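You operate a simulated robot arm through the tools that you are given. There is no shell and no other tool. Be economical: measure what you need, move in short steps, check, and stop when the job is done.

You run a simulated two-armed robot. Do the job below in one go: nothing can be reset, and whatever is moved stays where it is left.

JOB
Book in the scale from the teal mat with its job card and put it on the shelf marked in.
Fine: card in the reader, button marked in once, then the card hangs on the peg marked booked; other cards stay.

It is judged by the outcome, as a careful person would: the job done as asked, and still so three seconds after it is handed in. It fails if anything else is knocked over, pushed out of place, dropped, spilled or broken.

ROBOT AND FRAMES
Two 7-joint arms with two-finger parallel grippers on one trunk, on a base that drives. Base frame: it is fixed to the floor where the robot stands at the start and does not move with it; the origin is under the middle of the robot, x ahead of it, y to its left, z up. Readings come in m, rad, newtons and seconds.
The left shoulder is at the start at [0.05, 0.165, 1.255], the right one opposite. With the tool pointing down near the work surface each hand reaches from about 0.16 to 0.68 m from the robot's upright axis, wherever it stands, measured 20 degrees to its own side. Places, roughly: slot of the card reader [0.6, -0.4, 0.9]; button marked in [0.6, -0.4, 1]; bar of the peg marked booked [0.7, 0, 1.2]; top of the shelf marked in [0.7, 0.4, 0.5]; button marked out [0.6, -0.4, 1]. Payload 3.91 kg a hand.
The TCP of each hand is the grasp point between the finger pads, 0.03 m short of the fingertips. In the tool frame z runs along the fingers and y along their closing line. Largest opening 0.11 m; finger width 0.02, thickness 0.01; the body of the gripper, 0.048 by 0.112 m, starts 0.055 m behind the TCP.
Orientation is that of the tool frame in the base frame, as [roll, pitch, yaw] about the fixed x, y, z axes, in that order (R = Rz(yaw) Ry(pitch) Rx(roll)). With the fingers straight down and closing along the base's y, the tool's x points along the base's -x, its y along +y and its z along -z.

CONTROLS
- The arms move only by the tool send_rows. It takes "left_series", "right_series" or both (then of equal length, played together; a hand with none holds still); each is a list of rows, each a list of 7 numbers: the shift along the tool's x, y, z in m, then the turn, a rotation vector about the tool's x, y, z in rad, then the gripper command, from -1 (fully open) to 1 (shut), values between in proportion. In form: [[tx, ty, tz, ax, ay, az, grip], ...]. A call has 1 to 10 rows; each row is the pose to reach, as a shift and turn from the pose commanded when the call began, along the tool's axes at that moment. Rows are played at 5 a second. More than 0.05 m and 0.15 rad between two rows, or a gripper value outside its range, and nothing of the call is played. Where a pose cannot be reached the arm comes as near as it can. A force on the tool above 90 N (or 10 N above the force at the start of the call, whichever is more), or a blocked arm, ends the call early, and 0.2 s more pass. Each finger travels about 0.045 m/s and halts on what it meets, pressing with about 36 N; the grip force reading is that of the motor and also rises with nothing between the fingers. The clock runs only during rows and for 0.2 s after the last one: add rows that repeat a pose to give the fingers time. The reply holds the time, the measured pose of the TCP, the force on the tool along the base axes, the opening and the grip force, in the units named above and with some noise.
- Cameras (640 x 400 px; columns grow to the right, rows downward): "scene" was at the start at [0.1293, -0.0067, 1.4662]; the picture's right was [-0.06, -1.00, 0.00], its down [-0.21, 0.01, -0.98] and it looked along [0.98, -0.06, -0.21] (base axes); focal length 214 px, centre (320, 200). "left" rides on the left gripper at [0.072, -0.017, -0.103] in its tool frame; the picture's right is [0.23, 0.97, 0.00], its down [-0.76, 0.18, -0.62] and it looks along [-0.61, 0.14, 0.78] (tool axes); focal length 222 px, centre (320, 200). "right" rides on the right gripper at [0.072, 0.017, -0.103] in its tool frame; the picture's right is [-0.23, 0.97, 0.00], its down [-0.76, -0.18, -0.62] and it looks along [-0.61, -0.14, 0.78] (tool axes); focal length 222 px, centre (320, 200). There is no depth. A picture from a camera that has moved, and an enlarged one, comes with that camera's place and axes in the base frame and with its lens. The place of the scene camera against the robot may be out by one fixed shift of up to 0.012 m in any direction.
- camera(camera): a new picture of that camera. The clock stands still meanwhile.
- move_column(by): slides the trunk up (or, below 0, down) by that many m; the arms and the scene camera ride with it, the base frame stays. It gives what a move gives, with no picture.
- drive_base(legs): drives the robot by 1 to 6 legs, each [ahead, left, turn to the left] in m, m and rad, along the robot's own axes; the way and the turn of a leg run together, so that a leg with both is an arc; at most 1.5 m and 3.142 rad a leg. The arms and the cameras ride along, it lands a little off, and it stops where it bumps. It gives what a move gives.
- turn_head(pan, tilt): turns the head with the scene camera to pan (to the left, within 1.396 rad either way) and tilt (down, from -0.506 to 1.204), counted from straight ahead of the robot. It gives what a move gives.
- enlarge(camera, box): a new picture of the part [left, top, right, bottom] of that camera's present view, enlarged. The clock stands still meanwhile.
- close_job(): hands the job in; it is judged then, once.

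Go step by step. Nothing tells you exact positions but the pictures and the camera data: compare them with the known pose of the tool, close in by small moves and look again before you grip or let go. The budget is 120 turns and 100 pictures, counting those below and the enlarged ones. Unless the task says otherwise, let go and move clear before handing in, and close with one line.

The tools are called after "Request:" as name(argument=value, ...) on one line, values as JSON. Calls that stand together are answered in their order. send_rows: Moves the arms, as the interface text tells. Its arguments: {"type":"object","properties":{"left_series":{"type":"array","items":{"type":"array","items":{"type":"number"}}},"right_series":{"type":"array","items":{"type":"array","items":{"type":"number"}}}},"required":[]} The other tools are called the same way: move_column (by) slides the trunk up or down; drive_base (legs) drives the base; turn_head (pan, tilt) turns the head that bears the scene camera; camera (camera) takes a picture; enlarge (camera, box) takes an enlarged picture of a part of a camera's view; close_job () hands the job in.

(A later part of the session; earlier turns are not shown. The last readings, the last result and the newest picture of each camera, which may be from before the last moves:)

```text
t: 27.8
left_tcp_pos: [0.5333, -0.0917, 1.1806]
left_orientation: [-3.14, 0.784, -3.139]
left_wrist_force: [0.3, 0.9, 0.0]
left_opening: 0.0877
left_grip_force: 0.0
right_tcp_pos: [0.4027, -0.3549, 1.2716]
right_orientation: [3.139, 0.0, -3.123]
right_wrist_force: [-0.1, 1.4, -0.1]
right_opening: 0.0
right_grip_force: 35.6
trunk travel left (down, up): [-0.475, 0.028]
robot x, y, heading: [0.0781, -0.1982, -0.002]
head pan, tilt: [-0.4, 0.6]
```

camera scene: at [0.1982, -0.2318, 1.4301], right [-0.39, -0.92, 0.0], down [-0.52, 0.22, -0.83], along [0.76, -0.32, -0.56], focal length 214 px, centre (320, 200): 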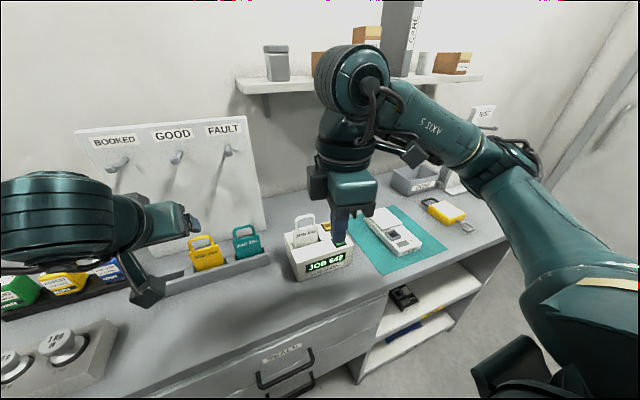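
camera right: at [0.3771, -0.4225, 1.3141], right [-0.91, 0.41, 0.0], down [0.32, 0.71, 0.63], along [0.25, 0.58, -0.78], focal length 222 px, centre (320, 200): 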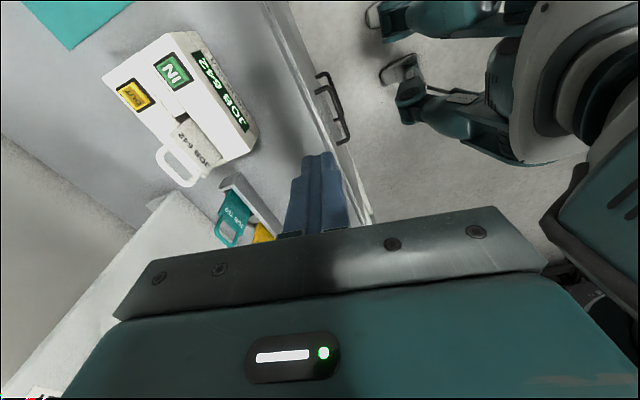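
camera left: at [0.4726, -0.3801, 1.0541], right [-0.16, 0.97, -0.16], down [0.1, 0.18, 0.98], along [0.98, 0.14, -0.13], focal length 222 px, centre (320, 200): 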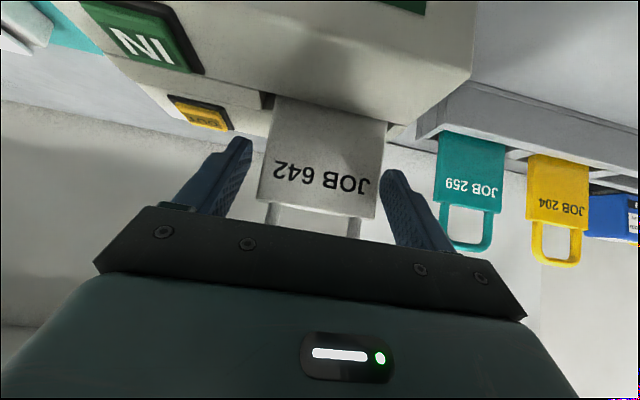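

Now from here I go to a standoff above IN with a 0.6 rad forward tilt.

Request:
send_rows(right_series=[[-0.005, -0.045, 0.005, 0, -0.08, 0, 1], [-0.015, -0.09, 0.01, 0, -0.16, 0, 1], [-0.04, -0.097, 0.05, 0, -0.24, 0, 1], [-0.068, -0.097, 0.09, 0, -0.32, 0, 1], [-0.095, -0.097, 0.13, 0, -0.4, 0, 1], [-0.12, -0.097, 0.165, 0, -0.48, 0, 1], [-0.14, -0.097, 0.195, 0, -0.54, 0, 1], [-0.159, -0.097, 0.2215, 0, -0.6, 0, 1], [-0.159, -0.097, 0.2215, 0, -0.6, 0, 1]])

Request:
enlarge(camera="scene", box=[270, 160, 430, 290])

Request:
camera(camera="right")

```text
t: 29.8
left_tcp_pos: [0.5322, -0.0918, 1.1795]
left_orientation: [-3.139, 0.786, -3.138]
left_wrist_force: [-0.1, -0.7, 0.4]
left_opening: 0.0878
left_grip_force: 0.0
right_tcp_pos: [0.5639, -0.4486, 1.0486]
right_orientation: [3.14, 0.598, -3.121]
right_wrist_force: [-0.1, 0.2, 1.4]
right_opening: 0.0
right_grip_force: 36.2
trunk travel left (down, up): [-0.475, 0.028]
robot x, y, heading: [0.0791, -0.1987, -0.004]
head pan, tilt: [-0.4, 0.6]
```

```text
3.08 times, centred on (350, 225) of scene
camera zoom: at [0.1969, -0.2347, 1.4301], right [-0.39, -0.92, 0.0], down [-0.52, 0.22, -0.83], along [0.76, -0.32, -0.56], focal length 660 px, centre (228, 123)
```

zoom: 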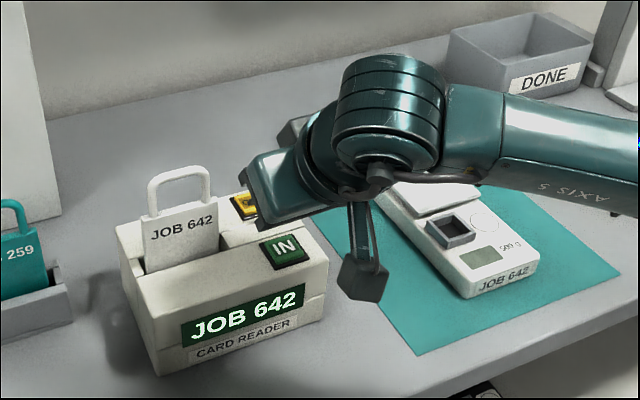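

```text
61 pictures are left
camera right: at [0.4459, -0.4348, 1.0919], right [0.17, 0.98, 0.13], down [0.28, -0.17, 0.94], along [0.95, -0.12, -0.3], focal length 222 px, centre (320, 200)
```

right: 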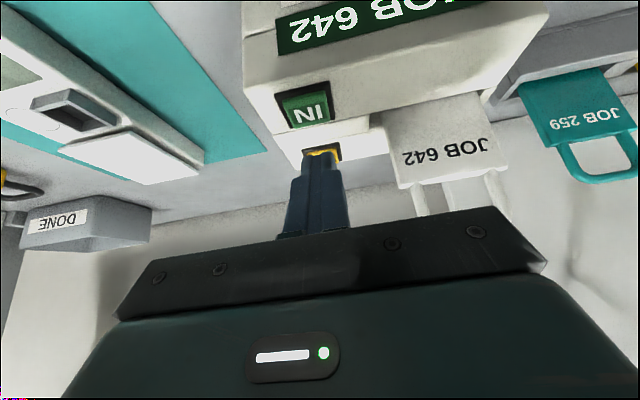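

Contact corner is ~0.03 above the IN button and lines up within a few mm. I go down slowly.

Request:
send_rows(right_series=[[0.0138, -0.003, 0.0148, 0, 0, 0, 1], [0.0178, -0.003, 0.0206, 0, 0, 0, 1], [0.0189, -0.003, 0.0222, 0, 0, 0, 1]])

Request:
camera(camera="right")

Request:
enlarge(camera="scene", box=[290, 180, 390, 280])

```text
t: 30.6
left_tcp_pos: [0.5324, -0.0923, 1.1797]
left_orientation: [-3.139, 0.785, -3.137]
left_wrist_force: [0.0, -0.8, -0.5]
left_opening: 0.088
left_grip_force: 0.0
right_tcp_pos: [0.5619, -0.4507, 1.0208]
right_orientation: [3.139, 0.6, -3.121]
right_wrist_force: [0.1, -0.3, 0.9]
right_opening: 0.0
right_grip_force: 35.9
trunk travel left (down, up): [-0.475, 0.028]
robot x, y, heading: [0.0813, -0.1959, -0.0]
head pan, tilt: [-0.4, 0.6]
```

```text
60 pictures are left
camera right: at [0.4437, -0.4374, 1.0641], right [0.17, 0.98, 0.13], down [0.28, -0.17, 0.94], along [0.95, -0.12, -0.3], focal length 222 px, centre (320, 200)
```

right: 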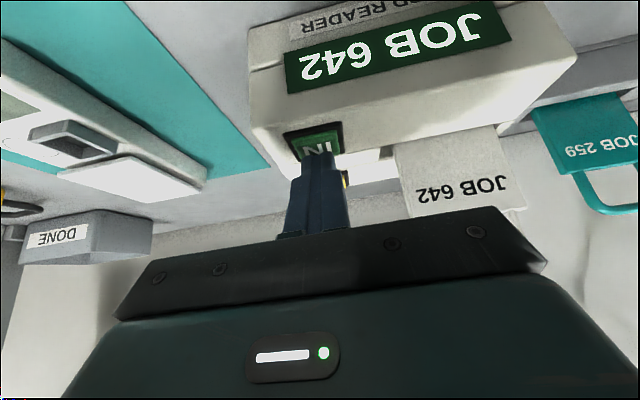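

```text
4.00 times, centred on (340, 230) of scene
camera zoom: at [0.1971, -0.2348, 1.4301], right [-0.39, -0.92, 0.0], down [-0.52, 0.22, -0.83], along [0.76, -0.32, -0.56], focal length 858 px, centre (240, 80)
```

zoom: 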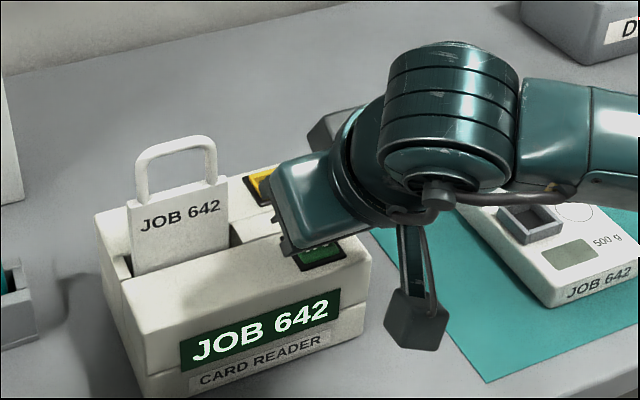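

Tip is over IN, nearly touching. I shift 4 mm toward me and press in small steps.

Request:
send_rows(right_series=[[0.0033, 0, -0.0023, 0, 0, 0, 1], [0.0056, 0, 0.001, 0, 0, 0, 1], [0.0078, 0, 0.0043, 0, 0, 0, 1]])

Request:
camera(camera="right")

```text
t: 31.4
left_tcp_pos: [0.5313, -0.0907, 1.1823]
left_orientation: [-3.137, 0.788, -3.138]
left_wrist_force: [-0.1, 0.1, -0.1]
left_opening: 0.088
left_grip_force: 0.1
right_tcp_pos: [0.5569, -0.4502, 1.0148]
right_orientation: [3.141, 0.606, -3.122]
right_wrist_force: [-1.8, -3.1, 16.6]
right_opening: 0.0
right_grip_force: 36.1
trunk travel left (down, up): [-0.475, 0.028]
robot x, y, heading: [0.0799, -0.1996, 0.001]
head pan, tilt: [-0.4, 0.6]
```

```text
58 pictures are left
camera right: at [0.439, -0.4371, 1.0581], right [0.17, 0.98, 0.13], down [0.27, -0.17, 0.95], along [0.95, -0.12, -0.3], focal length 222 px, centre (320, 200)
```

right: 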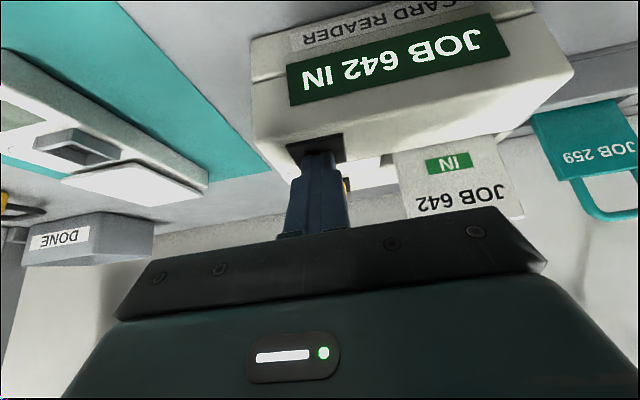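

The reader shows "JOB 642 IN" and the card is stamped IN. I lift the right hand off and move it aside to the right.

Request:
send_rows(right_series=[[-0.0226, 0, -0.033, 0, 0, 0, 1], [-0.0452, 0, -0.066, 0, 0, 0, 1], [-0.068, 0, -0.099, 0, 0, 0, 1], [-0.09, -0.02, -0.132, 0, 0, 0, 1], [-0.1, -0.06, -0.145, 0, 0, 0, 1], [-0.1, -0.105, -0.145, 0, 0, 0, 1], [-0.1, -0.15, -0.145, 0, 0, 0, 1], [-0.1, -0.18, -0.145, 0, 0, 0, 1]])

Request:
camera(camera="scene")

Request:
camera(camera="right")

```text
t: 33.2
left_tcp_pos: [0.5318, -0.0909, 1.1805]
left_orientation: [-3.139, 0.785, -3.139]
left_wrist_force: [-0.1, 0.2, -0.1]
left_opening: 0.088
left_grip_force: 0.0
right_tcp_pos: [0.5622, -0.6315, 1.1882]
right_orientation: [3.14, 0.6, -3.121]
right_wrist_force: [-0.6, -0.1, 0.0]
right_opening: 0.0001
right_grip_force: 35.6
trunk travel left (down, up): [-0.475, 0.028]
robot x, y, heading: [0.0858, -0.1953, 0.006]
head pan, tilt: [-0.4, 0.6]
```

```text
57 pictures are left
camera scene: at [0.197, -0.235, 1.4301], right [-0.39, -0.92, 0.0], down [-0.52, 0.22, -0.83], along [0.76, -0.32, -0.56], focal length 214 px, centre (320, 200)
```

scene: 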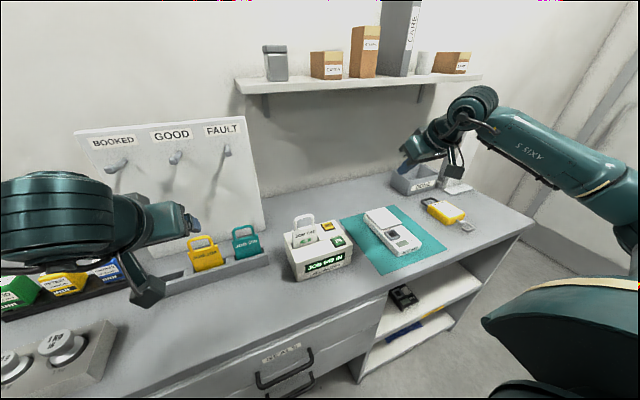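

```text
56 pictures are left
camera right: at [0.4449, -0.618, 1.2325], right [0.17, 0.98, 0.13], down [0.28, -0.17, 0.94], along [0.95, -0.12, -0.3], focal length 222 px, centre (320, 200)
```

right: 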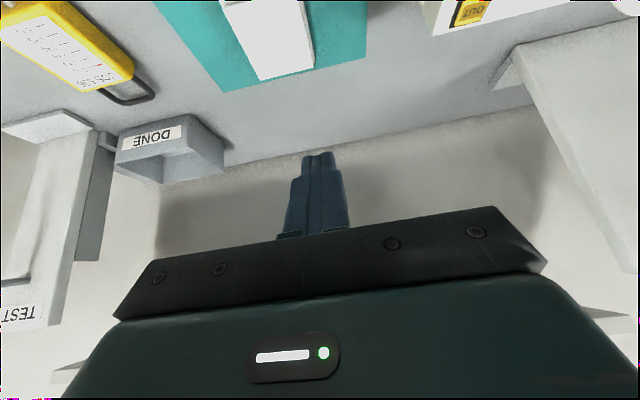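

I retrace the left hand back to the card.

Request:
send_rows(left_series=[[0, -0.04, 0, 0, 0, 0, -0.6], [0, -0.085, 0, 0, 0, 0, -0.6], [0, -0.13, 0, 0, 0, 0, -0.6], [0, -0.175, 0, 0, 0, 0, -0.6], [0.01, -0.22, 0.01, 0, 0, 0, -0.6], [0.03, -0.25, 0.03, 0, 0, 0, -0.6], [0.06, -0.27, 0.06, 0, 0, 0, -0.6], [0.06, -0.27, 0.105, 0, 0, 0, -0.6], [0.06, -0.27, 0.15, 0, 0, 0, -0.6], [0.06, -0.27, 0.15, 0, 0, 0, -0.6]])

Request:
camera(camera="left")

```text
t: 35.4
left_tcp_pos: [0.597, -0.3594, 1.0299]
left_orientation: [-3.139, 0.785, -3.14]
left_wrist_force: [0.4, -0.1, 0.0]
left_opening: 0.0881
left_grip_force: 0.0
right_tcp_pos: [0.5626, -0.632, 1.1886]
right_orientation: [3.141, 0.601, -3.122]
right_wrist_force: [0.1, -0.6, -0.4]
right_opening: 0.0
right_grip_force: 36.6
trunk travel left (down, up): [-0.475, 0.028]
robot x, y, heading: [0.0791, -0.2017, -0.0]
head pan, tilt: [-0.4, 0.6]
```

```text
55 pictures are left
camera left: at [0.4726, -0.3782, 1.0515], right [-0.16, 0.97, -0.16], down [0.1, 0.18, 0.98], along [0.98, 0.14, -0.12], focal length 222 px, centre (320, 200)
```

left: 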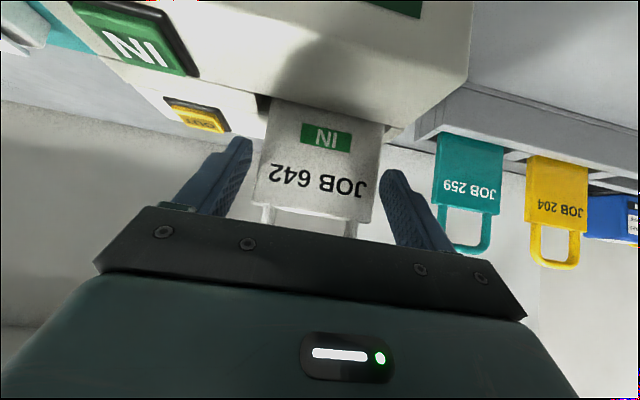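

The card is between the fingers; I shift 3 mm, grip and lift straight out.

Request:
send_rows(left_series=[[0, -0.003, 0, 0, 0, 0, -0.3], [0, -0.003, 0, 0, 0, 0, 1], [0, -0.003, 0, 0, 0, 0, 1], [0, -0.003, 0, 0, 0, 0, 1], [-0.02, -0.003, -0.02, 0, 0, 0, 1], [-0.04, -0.003, -0.04, 0, 0, 0, 1], [-0.06, -0.003, -0.06, 0, 0, 0, 1], [-0.09, -0.003, -0.09, 0, 0, 0, 1], [-0.12, -0.003, -0.12, 0, 0, 0, 1], [-0.14, -0.003, -0.14, 0, 0, 0, 1]])

Request:
camera(camera="left")

Request:
camera(camera="scene")

```text
t: 37.6
left_tcp_pos: [0.596, -0.3635, 1.2317]
left_orientation: [-3.14, 0.785, -3.139]
left_wrist_force: [0.7, 0.6, -0.5]
left_opening: 0.0689
left_grip_force: 36.2
right_tcp_pos: [0.5625, -0.6321, 1.1882]
right_orientation: [3.14, 0.601, -3.121]
right_wrist_force: [0.0, 1.0, -0.9]
right_opening: 0.0
right_grip_force: 36.1
trunk travel left (down, up): [-0.475, 0.028]
robot x, y, heading: [0.0829, -0.1984, 0.0]
head pan, tilt: [-0.4, 0.6]
```

```text
54 pictures are left
camera left: at [0.4715, -0.3822, 1.2527], right [-0.16, 0.97, -0.16], down [0.1, 0.18, 0.98], along [0.98, 0.14, -0.12], focal length 222 px, centre (320, 200)
```

left: 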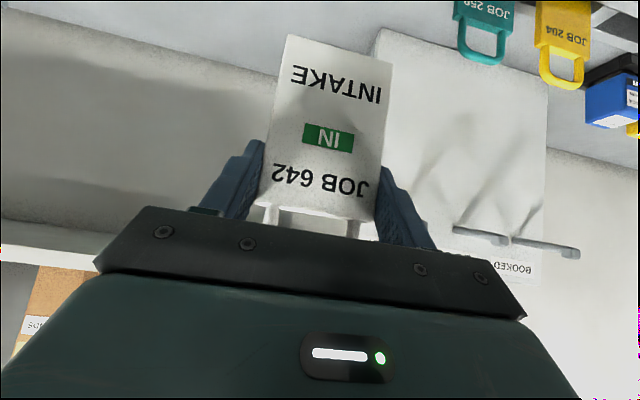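

```text
53 pictures are left
camera scene: at [0.1969, -0.2347, 1.4301], right [-0.39, -0.92, 0.0], down [-0.52, 0.22, -0.83], along [0.76, -0.32, -0.56], focal length 214 px, centre (320, 200)
```

scene: 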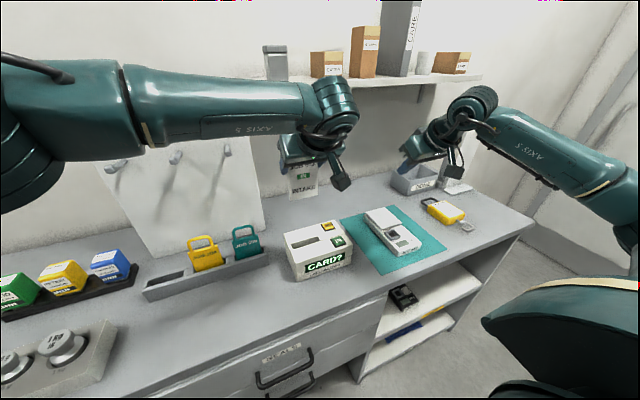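

Card lifted out and the reader is back to "CARD?". I look closely at the booked peg from here and from the head.

Request:
enlarge(camera="left", box=[430, 180, 610, 300])

Request:
turn_head(pan=0.1, tilt=0.3)

Request:
camera(camera="scene")

```text
3.33 times, centred on (520, 240) of left
camera zoom: at [0.4715, -0.3822, 1.2527], right [-0.16, 0.97, -0.16], down [0.1, 0.18, 0.98], along [0.98, 0.14, -0.12], focal length 740 px, centre (-347, 67)
```

zoom: 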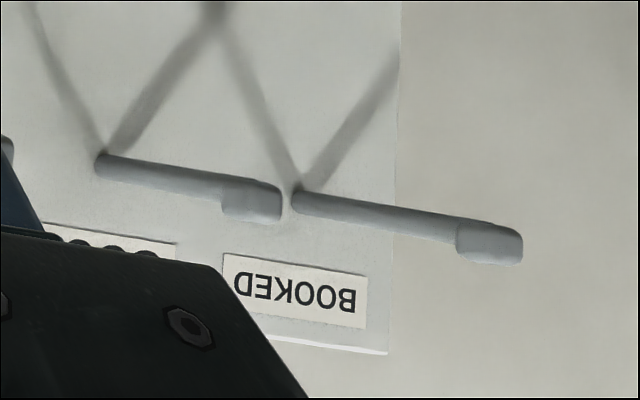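

```text
t: 38.5
left_tcp_pos: [0.5954, -0.3649, 1.23]
left_orientation: [-3.139, 0.785, -3.138]
left_wrist_force: [0.3, -0.2, -0.2]
left_opening: 0.0689
left_grip_force: 35.7
right_tcp_pos: [0.5619, -0.6308, 1.1877]
right_orientation: [3.139, 0.599, -3.119]
right_wrist_force: [0.1, -0.2, -1.0]
right_opening: 0.0
right_grip_force: 36.1
trunk travel left (down, up): [-0.475, 0.028]
robot x, y, heading: [0.0763, -0.1998, -0.0]
head pan, tilt: [0.099, 0.3]
```

```text
51 pictures are left
camera scene: at [0.2087, -0.1911, 1.4575], right [0.1, -1.0, 0.0], down [-0.29, -0.03, -0.96], along [0.95, 0.09, -0.3], focal length 214 px, centre (320, 200)
```

scene: 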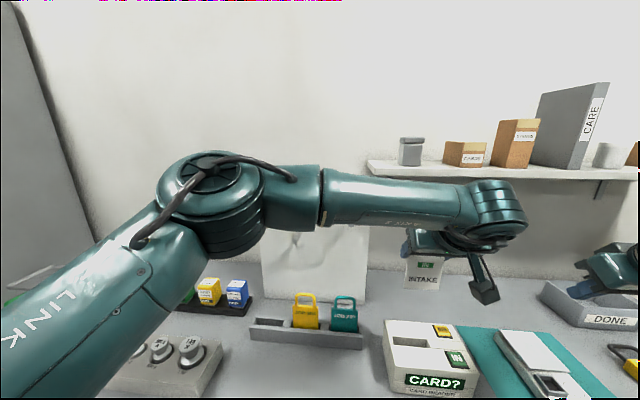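

The booked peg is a bar along x with a lip at its end: head x≈0.713–0.730, z≈1.223–1.239, y≈0.0, bar behind it at z≈1.225. I carry the card to a standoff in front of it.

Request:
send_rows(left_series=[[0, 0.04, 0, 0, 0, 0, 1], [0, 0.08, 0, 0, 0, 0, 1], [0, 0.12, 0, 0, 0, 0, 1], [0, 0.165, 0, 0, 0, 0, 1], [0, 0.21, 0, 0, 0, 0, 1], [0, 0.255, 0, 0, 0, 0, 1], [-0.01, 0.3, 0.01, 0, 0, 0, 1], [-0.02, 0.34, 0.02, 0, 0, 0, 1], [-0.0283, 0.366, 0.0283, 0, 0, 0, 1], [-0.0283, 0.366, 0.0283, 0, 0, 0, 1]])

Request:
camera(camera="left")

Request:
enlarge(camera="scene", box=[200, 160, 400, 320])

Request:
camera(camera="right")

```text
t: 40.7
left_tcp_pos: [0.6354, 0.0033, 1.2305]
left_orientation: [-3.139, 0.786, -3.14]
left_wrist_force: [0.4, 0.0, -0.4]
left_opening: 0.069
left_grip_force: 36.2
right_tcp_pos: [0.5631, -0.632, 1.1887]
right_orientation: [3.141, 0.601, -3.123]
right_wrist_force: [-0.4, 0.1, 0.4]
right_opening: 0.0
right_grip_force: 36.1
trunk travel left (down, up): [-0.475, 0.028]
robot x, y, heading: [0.0803, -0.2006, -0.002]
head pan, tilt: [0.099, 0.3]
```

```text
50 pictures are left
camera left: at [0.5116, -0.0143, 1.2524], right [-0.16, 0.97, -0.16], down [0.1, 0.18, 0.98], along [0.98, 0.14, -0.12], focal length 222 px, centre (320, 200)
```

left: 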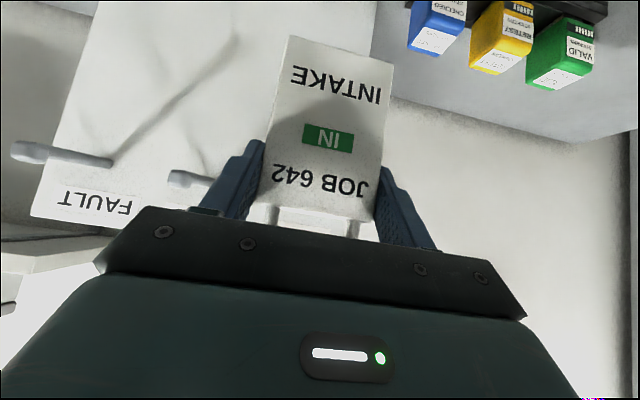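

```text
2.50 times, centred on (300, 240) of scene
camera zoom: at [0.2086, -0.1913, 1.4576], right [0.1, -0.99, 0.0], down [-0.29, -0.03, -0.96], along [0.95, 0.1, -0.3], focal length 536 px, centre (370, 100)
```

zoom: 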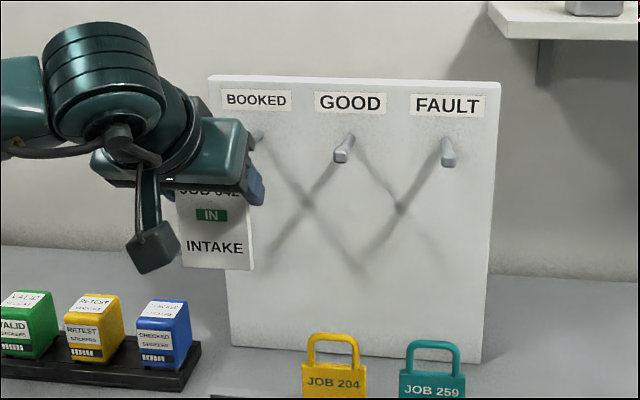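

```text
48 pictures are left
camera right: at [0.445, -0.6176, 1.2324], right [0.17, 0.98, 0.13], down [0.28, -0.17, 0.94], along [0.95, -0.12, -0.3], focal length 222 px, centre (320, 200)
```

right: 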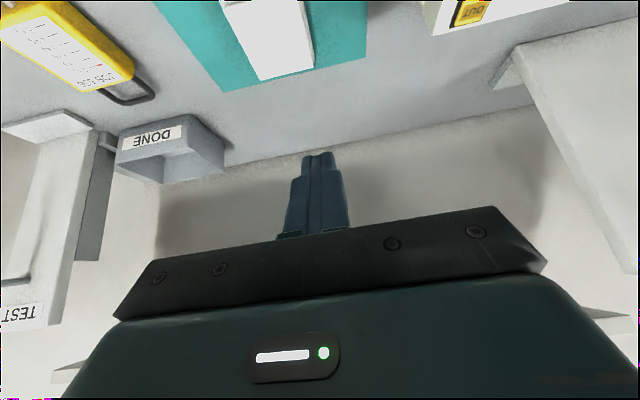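

Left view of the neighbouring pegs confirms heads at z≈1.230 and spacing 0.112, so booked is at y≈0.001. I bring the right hand over as a side camera to watch the threading.

Request:
send_rows(right_series=[[0, 0.0375, -0.0125, -0.049, 0, -0.072, 1], [0, 0.075, -0.025, -0.098, 0, -0.144, 1], [0, 0.1125, -0.0375, -0.147, 0, -0.216, 1], [0.001, 0.15, -0.05, -0.197, 0, -0.289, 1], [0.002, 0.1875, -0.0625, -0.246, 0, -0.361, 1], [0.003, 0.225, -0.075, -0.296, 0, -0.433, 1], [0.004, 0.2625, -0.0875, -0.345, 0, -0.505, 1], [0.004, 0.3, -0.1, -0.396, 0, -0.578, 1]])

Request:
camera(camera="right")

```text
t: 42.5
left_tcp_pos: [0.6351, 0.003, 1.2301]
left_orientation: [-3.138, 0.786, -3.139]
left_wrist_force: [0.3, 0.4, -0.8]
left_opening: 0.0688
left_grip_force: 35.9
right_tcp_pos: [0.4956, -0.3327, 1.2691]
right_orientation: [-3.141, 0.599, -2.421]
right_wrist_force: [-0.3, -0.3, -0.1]
right_opening: 0.0001
right_grip_force: 36.0
trunk travel left (down, up): [-0.475, 0.028]
robot x, y, heading: [0.0806, -0.1948, -0.003]
head pan, tilt: [0.099, 0.3]
```

```text
47 pictures are left
camera right: at [0.3965, -0.399, 1.3121], right [-0.5, 0.85, 0.13], down [0.33, 0.05, 0.94], along [0.8, 0.52, -0.3], focal length 222 px, centre (320, 200)
```

right: 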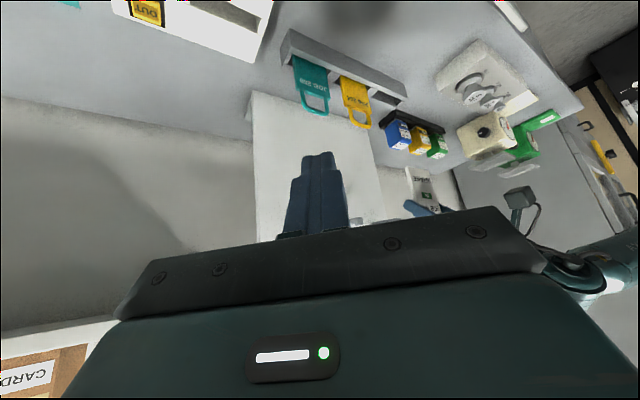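

The palm hides the pegs; I raise the right hand 0.16 m to see over.

Request:
send_rows(right_series=[[-0.0226, 0, -0.033, 0, 0, 0, 1], [-0.0452, 0, -0.066, 0, 0, 0, 1], [-0.068, 0, -0.099, 0, 0, 0, 1], [-0.09, 0, -0.132, 0, 0, 0, 1]])

Request:
camera(camera="right")

```text
t: 43.5
left_tcp_pos: [0.6357, 0.0033, 1.2296]
left_orientation: [-3.138, 0.787, -3.137]
left_wrist_force: [0.0, -0.2, 0.3]
left_opening: 0.0689
left_grip_force: 36.1
right_tcp_pos: [0.495, -0.3339, 1.4289]
right_orientation: [3.14, 0.601, -2.417]
right_wrist_force: [0.4, -0.4, 0.5]
right_opening: 0.0001
right_grip_force: 35.8
trunk travel left (down, up): [-0.475, 0.028]
robot x, y, heading: [0.0794, -0.1993, 0.002]
head pan, tilt: [0.099, 0.3]
```

```text
46 pictures are left
camera right: at [0.3957, -0.4, 1.4726], right [-0.5, 0.85, 0.13], down [0.33, 0.05, 0.94], along [0.8, 0.52, -0.3], focal length 222 px, centre (320, 200)
```

right: 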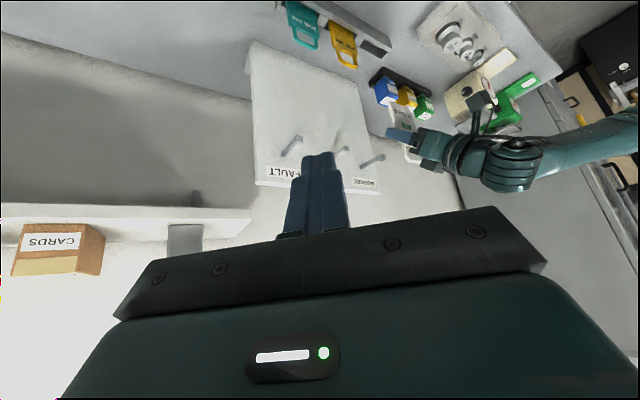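

Now the peg, loop and gripper are visible from the side; I enlarge.

Request:
enlarge(camera="right", box=[340, 90, 460, 200])

```text
3.64 times, centred on (400, 145) of right
camera zoom: at [0.3957, -0.4, 1.4726], right [-0.5, 0.85, 0.13], down [0.33, 0.05, 0.94], along [0.8, 0.52, -0.3], focal length 808 px, centre (29, 400)
```

zoom: 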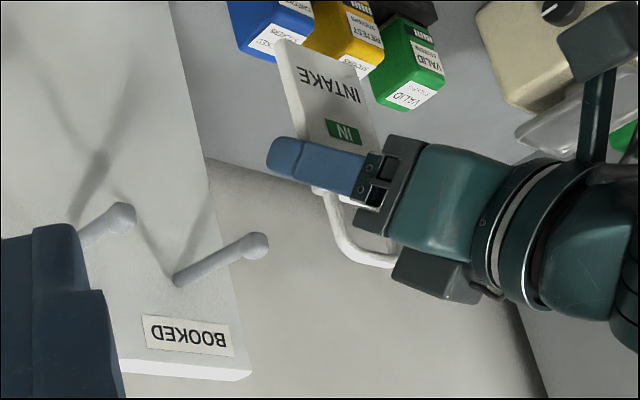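

From the side: loop opening centre is ~0.0325 above the TCP and the head sits at z≈1.235, x≈0.710. I bring the loop right in front of the peg head and look again.

Request:
send_rows(left_series=[[-0.007, -0.002, 0.02, 0, 0, 0, 1], [-0.014, -0.002, 0.04, 0, 0, 0, 1], [-0.0205, -0.002, 0.0572, 0, 0, 0, 1], [-0.0205, -0.002, 0.0572, 0, 0, 0, 1]])

Request:
enlarge(camera="right", box=[330, 100, 430, 200])

```text
t: 44.5
left_tcp_pos: [0.6904, -0.0007, 1.2046]
left_orientation: [-3.14, 0.783, -3.138]
left_wrist_force: [1.1, 0.6, 0.0]
left_opening: 0.0687
left_grip_force: 35.9
right_tcp_pos: [0.4957, -0.3345, 1.4285]
right_orientation: [3.14, 0.599, -2.42]
right_wrist_force: [-0.2, 0.0, -0.3]
right_opening: 0.0001
right_grip_force: 36.0
trunk travel left (down, up): [-0.475, 0.028]
robot x, y, heading: [0.0777, -0.199, -0.0]
head pan, tilt: [0.099, 0.3]
```

```text
4.00 times, centred on (380, 150) of right
camera zoom: at [0.3959, -0.4004, 1.472], right [-0.5, 0.85, 0.13], down [0.33, 0.05, 0.94], along [0.8, 0.52, -0.3], focal length 888 px, centre (80, 400)
```

zoom: 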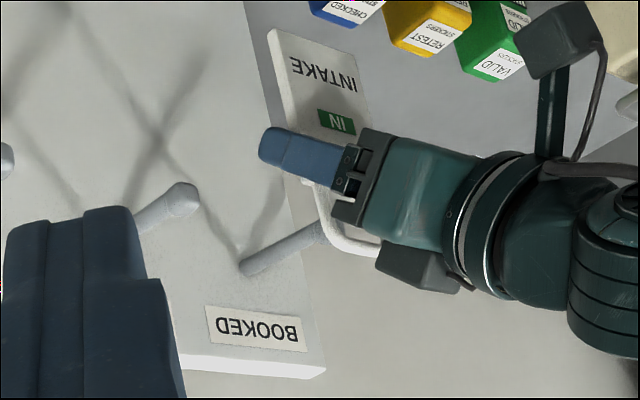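

The peg lines up with the loop opening. I push forward 2 cm and check force and picture.

Request:
send_rows(left_series=[[-0.0071, 0.001, 0.0071, 0, 0, 0, 1], [-0.0142, 0.001, 0.0141, 0, 0, 0, 1], [-0.0142, 0.001, 0.0141, 0, 0, 0, 1]])

Request:
enlarge(camera="right", box=[330, 100, 430, 200])

```text
t: 45.3
left_tcp_pos: [0.7128, -0.0018, 1.2049]
left_orientation: [-3.14, 0.785, -3.137]
left_wrist_force: [-1.0, -0.1, -0.5]
left_opening: 0.0688
left_grip_force: 36.0
right_tcp_pos: [0.4951, -0.3345, 1.4279]
right_orientation: [3.141, 0.6, -2.422]
right_wrist_force: [-0.2, -0.2, 0.1]
right_opening: 0.0
right_grip_force: 35.8
trunk travel left (down, up): [-0.475, 0.028]
robot x, y, heading: [0.0796, -0.1982, 0.001]
head pan, tilt: [0.099, 0.3]
```

```text
4.00 times, centred on (380, 150) of right
camera zoom: at [0.3961, -0.4004, 1.472], right [-0.5, 0.85, 0.13], down [0.33, 0.05, 0.94], along [0.8, 0.52, -0.3], focal length 888 px, centre (80, 400)
```

zoom: 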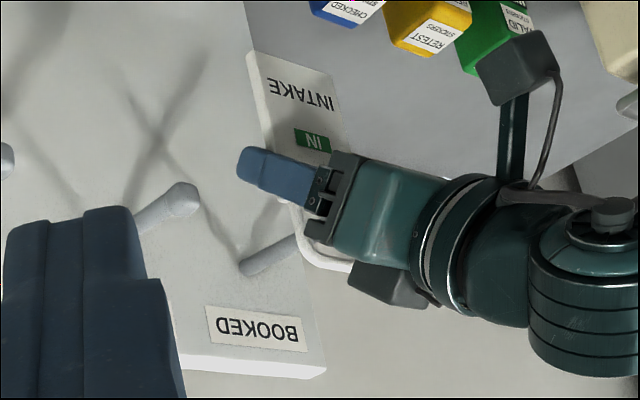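

No contact force; the peg is entering the loop. I advance another 19 mm.

Request:
send_rows(left_series=[[-0.0071, 0.002, 0.0071, 0, 0, 0, 1], [-0.0135, 0.002, 0.0134, 0, 0, 0, 1], [-0.0135, 0.002, 0.0134, 0, 0, 0, 1]])

Request:
enlarge(camera="right", box=[330, 100, 430, 200])

Request:
camera(camera="left")

```text
t: 46.1
left_tcp_pos: [0.7311, 0.0016, 1.2038]
left_orientation: [-3.139, 0.786, -3.138]
left_wrist_force: [-0.5, 0.1, -1.0]
left_opening: 0.069
left_grip_force: 36.0
right_tcp_pos: [0.4951, -0.3339, 1.4286]
right_orientation: [3.141, 0.599, -2.42]
right_wrist_force: [0.5, 0.3, 0.1]
right_opening: 0.0001
right_grip_force: 35.9
trunk travel left (down, up): [-0.475, 0.028]
robot x, y, heading: [0.0794, -0.1968, 0.003]
head pan, tilt: [0.099, 0.3]
```

```text
4.00 times, centred on (380, 150) of right
camera zoom: at [0.3961, -0.4003, 1.472], right [-0.5, 0.85, 0.13], down [0.33, 0.05, 0.94], along [0.8, 0.52, -0.3], focal length 888 px, centre (80, 400)
```

zoom: 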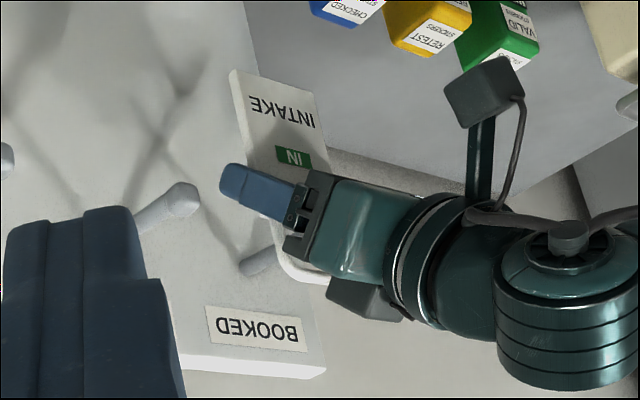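

```text
41 pictures are left
camera left: at [0.6064, -0.0157, 1.2256], right [-0.16, 0.97, -0.16], down [0.1, 0.18, 0.98], along [0.98, 0.14, -0.12], focal length 222 px, centre (320, 200)
```

left: 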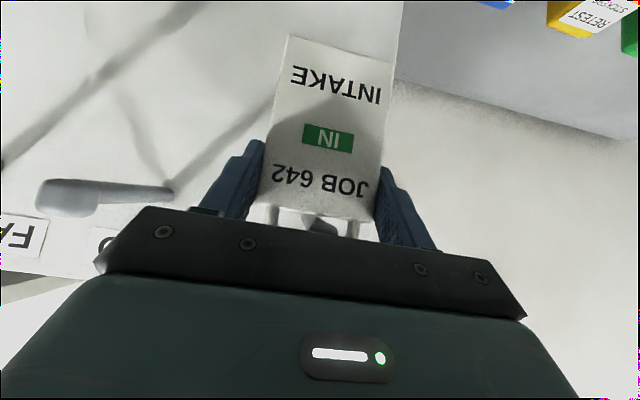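

The left view shows a grey bit between the loop legs; I enlarge to confirm that it is the peg passing through.

Request:
enlarge(camera="left", box=[240, 160, 400, 260])

```text
4.00 times, centred on (320, 210) of left
camera zoom: at [0.6064, -0.0157, 1.2256], right [-0.16, 0.97, -0.16], down [0.1, 0.18, 0.98], along [0.98, 0.14, -0.12], focal length 888 px, centre (320, 160)
```

zoom: 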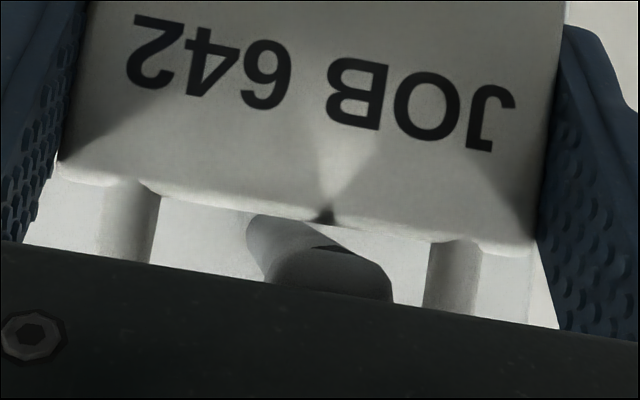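

The peg clearly passes through the loop with its head in front of the card. I lower 12 mm.

Request:
send_rows(left_series=[[0.0042, 0, 0.0042, 0, 0, 0, 1], [0.0085, 0, 0.0085, 0, 0, 0, 1], [0.0085, 0, 0.0085, 0, 0, 0, 1]])

Request:
enlarge(camera="left", box=[240, 160, 400, 260])

Request:
enlarge(camera="right", box=[340, 110, 420, 190])

```text
t: 46.9
left_tcp_pos: [0.7309, 0.0012, 1.1925]
left_orientation: [-3.139, 0.785, -3.138]
left_wrist_force: [-0.6, -0.5, -0.1]
left_opening: 0.0689
left_grip_force: 36.1
right_tcp_pos: [0.4955, -0.3335, 1.427]
right_orientation: [3.14, 0.601, -2.42]
right_wrist_force: [0.2, 0.1, 0.6]
right_opening: 0.0
right_grip_force: 35.8
trunk travel left (down, up): [-0.475, 0.028]
robot x, y, heading: [0.0821, -0.1997, 0.001]
head pan, tilt: [0.099, 0.3]
```

```text
4.00 times, centred on (320, 210) of left
camera zoom: at [0.6066, -0.0161, 1.2137], right [-0.16, 0.97, -0.16], down [0.1, 0.18, 0.98], along [0.98, 0.14, -0.12], focal length 888 px, centre (320, 160)
```

zoom: 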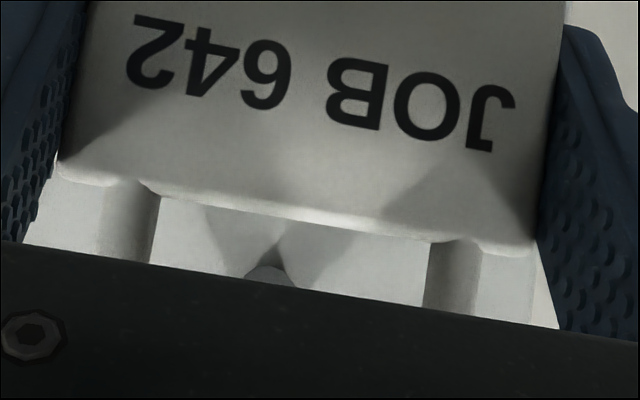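

```text
5.00 times, centred on (380, 150) of right
camera zoom: at [0.3962, -0.4004, 1.472], right [-0.5, 0.85, 0.13], down [0.33, 0.05, 0.94], along [0.8, 0.52, -0.3], focal length 1111 px, centre (20, 450)
```

zoom: 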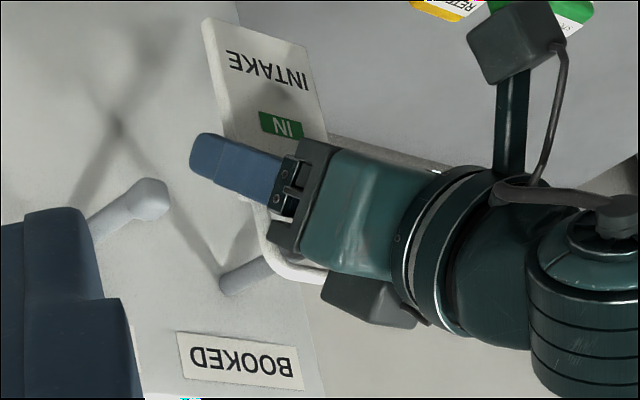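

Peg now near the top of the loop. I lower 4 mm more and check for contact.

Request:
send_rows(left_series=[[0.0028, 0, 0.0028, 0, 0, 0, 1], [0.0028, 0, 0.0028, 0, 0, 0, 1]])

```text
t: 47.5
left_tcp_pos: [0.7309, 0.0013, 1.1889]
left_orientation: [-3.141, 0.785, -3.138]
left_wrist_force: [-0.1, 0.2, -0.3]
left_opening: 0.0689
left_grip_force: 36.3
right_tcp_pos: [0.4953, -0.3337, 1.4284]
right_orientation: [3.14, 0.601, -2.42]
right_wrist_force: [-0.4, -0.2, -0.1]
right_opening: 0.0
right_grip_force: 36.2
trunk travel left (down, up): [-0.475, 0.028]
robot x, y, heading: [0.0762, -0.201, 0.003]
head pan, tilt: [0.099, 0.3]
```

No contact yet but the loop top is within a few mm of the bar and behind the lip. I open slowly.

Request:
send_rows(left_series=[[0, 0, 0, 0, 0, 0, -0.28], [0, 0, 0, 0, 0, 0, -0.35], [0, 0, 0, 0, 0, 0, -0.5], [0, 0, 0, 0, 0, 0, -0.6], [0, 0, 0, 0, 0, 0, -0.6]])

Request:
camera(camera="left")

Request:
enlarge(camera="right", box=[340, 110, 420, 190])

```text
t: 48.7
left_tcp_pos: [0.7307, 0.0018, 1.1892]
left_orientation: [-3.139, 0.785, -3.139]
left_wrist_force: [0.3, -0.2, -0.4]
left_opening: 0.0877
left_grip_force: 0.1
right_tcp_pos: [0.4953, -0.3356, 1.4282]
right_orientation: [3.141, 0.6, -2.422]
right_wrist_force: [-0.1, -0.6, 0.2]
right_opening: 0.0002
right_grip_force: 35.7
trunk travel left (down, up): [-0.475, 0.028]
robot x, y, heading: [0.0793, -0.1975, 0.004]
head pan, tilt: [0.099, 0.3]
```

```text
37 pictures are left
camera left: at [0.6067, -0.0161, 1.2101], right [-0.16, 0.97, -0.16], down [0.1, 0.18, 0.98], along [0.98, 0.14, -0.12], focal length 222 px, centre (320, 200)
```

left: 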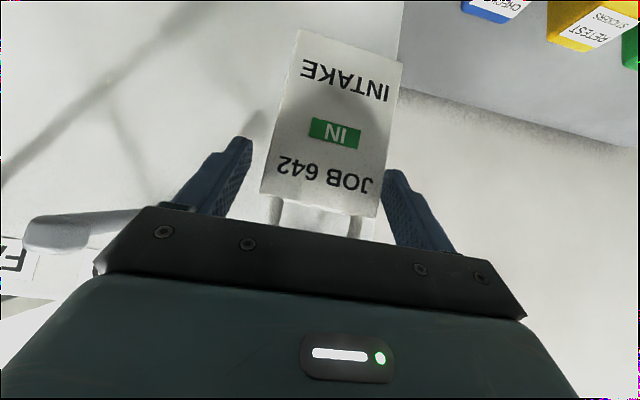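

```text
5.00 times, centred on (380, 150) of right
camera zoom: at [0.3962, -0.4004, 1.472], right [-0.5, 0.85, 0.13], down [0.33, 0.05, 0.94], along [0.8, 0.52, -0.3], focal length 1111 px, centre (20, 450)
```

zoom: 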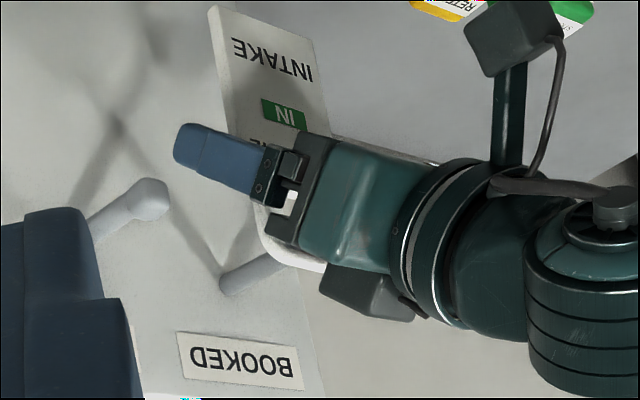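

The card hangs on the peg. I retreat back along the fingers.

Request:
send_rows(left_series=[[0, 0, -0.015, 0, 0, 0, -0.6], [0, 0, -0.035, 0, 0, 0, -0.6], [0, 0, -0.065, 0, 0, 0, -0.6], [0, 0, -0.1, 0, 0, 0, -0.6], [0, 0, -0.14, 0, 0, 0, -0.6]])

Request:
camera(camera="left")

Request:
enlarge(camera="right", box=[330, 90, 450, 200])

```text
t: 49.9
left_tcp_pos: [0.6295, 0.0022, 1.2882]
left_orientation: [-3.139, 0.786, -3.138]
left_wrist_force: [-0.4, -0.2, -0.6]
left_opening: 0.0877
left_grip_force: 0.2
right_tcp_pos: [0.4942, -0.3341, 1.4284]
right_orientation: [3.139, 0.602, -2.42]
right_wrist_force: [-0.3, 0.6, -0.1]
right_opening: 0.0
right_grip_force: 36.0
trunk travel left (down, up): [-0.475, 0.028]
robot x, y, heading: [0.0776, -0.1997, 0.0]
head pan, tilt: [0.099, 0.3]
```

```text
35 pictures are left
camera left: at [0.5064, -0.0156, 1.3093], right [-0.16, 0.97, -0.16], down [0.1, 0.18, 0.98], along [0.98, 0.14, -0.12], focal length 222 px, centre (320, 200)
```

left: 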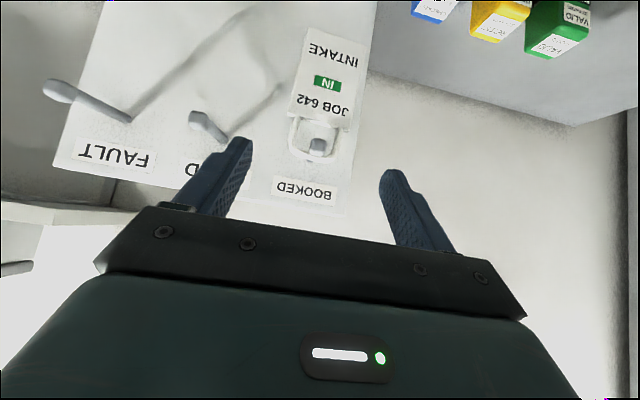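

```text
3.64 times, centred on (390, 145) of right
camera zoom: at [0.3953, -0.4005, 1.4722], right [-0.5, 0.85, 0.13], down [0.32, 0.05, 0.94], along [0.8, 0.52, -0.3], focal length 808 px, centre (66, 400)
```

zoom: 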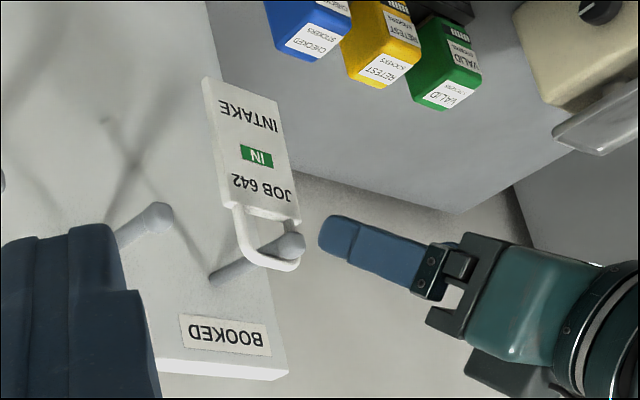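

The card hangs safely behind the peg's lip, stamped IN. Next is the scale: I tuck both hands back, then drive right in front of the mat.

Request:
send_rows(left_series=[[0.03, 0, -0.03, 0, 0, 0, -0.9], [0.06, 0, -0.06, 0, 0, 0, -0.9], [0.09, 0, -0.09, 0, 0, 0, -0.9], [0.12, 0, -0.12, 0, 0, 0, -0.9]], right_series=[[0.0185, 0.02, -0.013, 0, 0, 0, 1], [0.037, 0.04, -0.0255, 0, 0, 0, 1], [0.0555, 0.06, -0.038, 0, 0, 0, 1], [0.074, 0.0795, -0.051, 0, 0, 0, 1]])

Request:
drive_base(legs=[[-0.05, 0, 0], [0, -0.46, 0], [0.04, 0, 0]])

Request:
turn_head(pan=-0.1, tilt=0.75)

Request:
camera(camera="scene")

Request:
camera(camera="left")

```text
t: 50.9
left_tcp_pos: [0.4613, 0.0029, 1.2866]
left_orientation: [-3.138, 0.786, -3.136]
left_wrist_force: [0.2, 0.3, 0.7]
left_opening: 0.1043
left_grip_force: 0.1
right_tcp_pos: [0.3751, -0.3305, 1.4296]
right_orientation: [3.14, 0.601, -2.42]
right_wrist_force: [-0.5, -0.2, 0.6]
right_opening: 0.0
right_grip_force: 35.7
trunk travel left (down, up): [-0.475, 0.028]
robot x, y, heading: [0.0783, -0.2006, 0.001]
head pan, tilt: [0.099, 0.3]
```

```text
t: 54.7
left_tcp_pos: [0.4538, -0.4525, 1.285]
left_orientation: [-3.14, 0.784, 3.137]
left_wrist_force: [-0.5, 0.3, 0.9]
left_opening: 0.1044
left_grip_force: 0.1
right_tcp_pos: [0.3647, -0.7846, 1.43]
right_orientation: [3.137, 0.601, -2.431]
right_wrist_force: [0.6, 0.5, 0.5]
right_opening: 0.0
right_grip_force: 36.3
trunk travel left (down, up): [-0.475, 0.028]
robot x, y, heading: [0.0672, -0.6499, -0.008]
head pan, tilt: [0.099, 0.3]
```

```text
t: 55.6
left_tcp_pos: [0.4532, -0.4525, 1.2849]
left_orientation: [-3.137, 0.787, 3.137]
left_wrist_force: [-0.1, 0.5, -0.5]
left_opening: 0.1044
left_grip_force: 0.1
right_tcp_pos: [0.3639, -0.7835, 1.4296]
right_orientation: [3.141, 0.601, -2.428]
right_wrist_force: [0.0, -0.2, 0.4]
right_opening: 0.0
right_grip_force: 35.6
trunk travel left (down, up): [-0.475, 0.028]
robot x, y, heading: [0.0665, -0.6493, -0.012]
head pan, tilt: [-0.099, 0.75]
```

```text
33 pictures are left
camera scene: at [0.1865, -0.6601, 1.4173], right [-0.11, -0.99, 0.0], down [-0.68, 0.07, -0.73], along [0.73, -0.08, -0.68], focal length 214 px, centre (320, 200)
```

scene: 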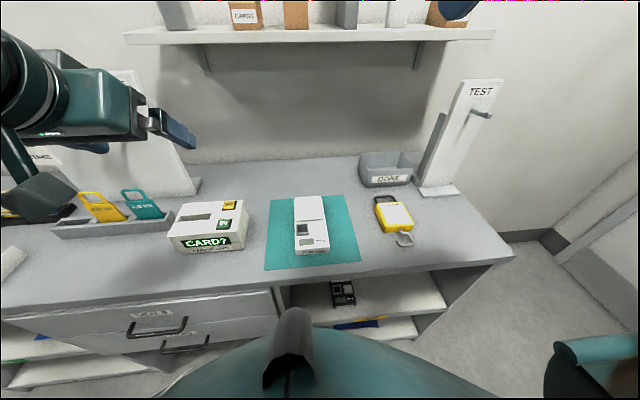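

```text
32 pictures are left
camera left: at [0.3286, -0.4687, 1.3076], right [-0.15, 0.97, -0.16], down [0.1, 0.18, 0.98], along [0.98, 0.13, -0.12], focal length 222 px, centre (320, 200)
```

left: 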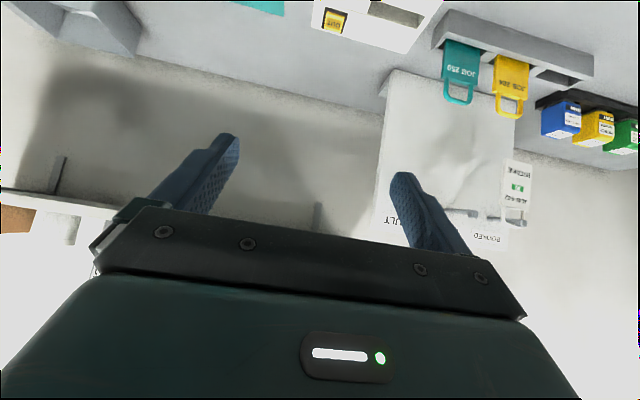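

Now the scale lies directly ahead. I enlarge it to measure its body, pan and orientation.

Request:
enlarge(camera="scene", box=[255, 180, 375, 280])

```text
4.00 times, centred on (315, 230) of scene
camera zoom: at [0.1865, -0.6601, 1.4173], right [-0.11, -0.99, 0.0], down [-0.68, 0.07, -0.73], along [0.73, -0.08, -0.68], focal length 858 px, centre (340, 80)
```

zoom: 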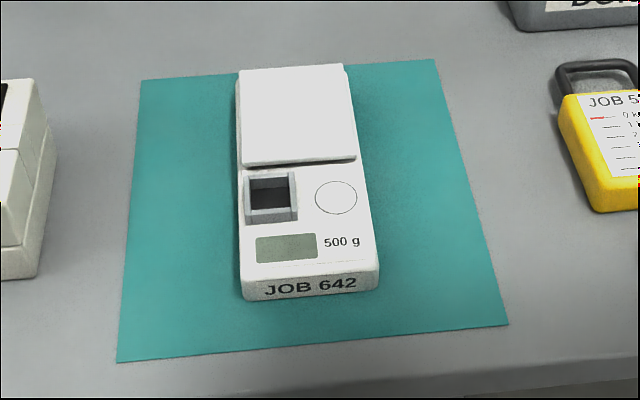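

Scale body ≈0.093 wide, 0.19 long (x 0.52–0.71), y centre ≈ -0.677, top of body ≈0.925, pan top ≈0.945. I bring the fully open left hand to a standoff above its front.

Request:
send_rows(left_series=[[0.016, -0.025, 0.03, 0, 0, 0, -1], [0.033, -0.05, 0.06, 0, 0, 0, -1], [0.05, -0.075, 0.09, 0, 0, 0, -1], [0.066, -0.1, 0.12, 0, 0, 0, -1], [0.082, -0.125, 0.15, 0, 0, 0, -1], [0.099, -0.15, 0.18, 0, 0, 0, -1], [0.115, -0.175, 0.21, 0, 0, 0, -1], [0.131, -0.2, 0.24, 0, 0, 0, -1], [0.1474, -0.2245, 0.268, 0, 0, 0, -1], [0.1474, -0.2245, 0.268, 0, 0, 0, -1]])

Request:
camera(camera="left")

Request:
camera(camera="scene")

```text
t: 57.8
left_tcp_pos: [0.5378, -0.6784, 0.9936]
left_orientation: [-3.137, 0.786, 3.136]
left_wrist_force: [-0.9, 0.7, 0.3]
left_opening: 0.11
left_grip_force: 0.0
right_tcp_pos: [0.3632, -0.7844, 1.4305]
right_orientation: [3.14, 0.6, -2.428]
right_wrist_force: [0.7, 0.8, 0.5]
right_opening: 0.0
right_grip_force: 36.1
trunk travel left (down, up): [-0.475, 0.028]
robot x, y, heading: [0.0641, -0.6514, -0.013]
head pan, tilt: [-0.099, 0.75]
```

```text
30 pictures are left
camera left: at [0.4128, -0.6951, 1.0156], right [-0.15, 0.97, -0.16], down [0.1, 0.18, 0.98], along [0.98, 0.13, -0.12], focal length 222 px, centre (320, 200)
```

left: 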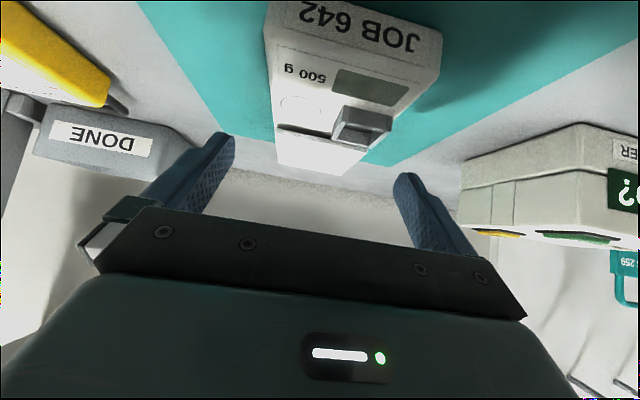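

```text
29 pictures are left
camera scene: at [0.1862, -0.6597, 1.4172], right [-0.11, -0.99, 0.0], down [-0.68, 0.07, -0.73], along [0.73, -0.08, -0.68], focal length 214 px, centre (320, 200)
```

scene: 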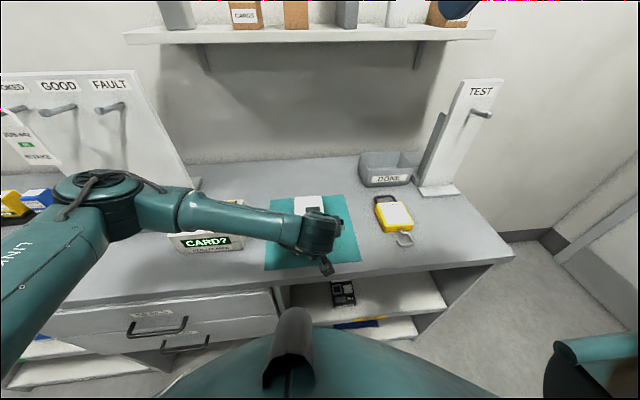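

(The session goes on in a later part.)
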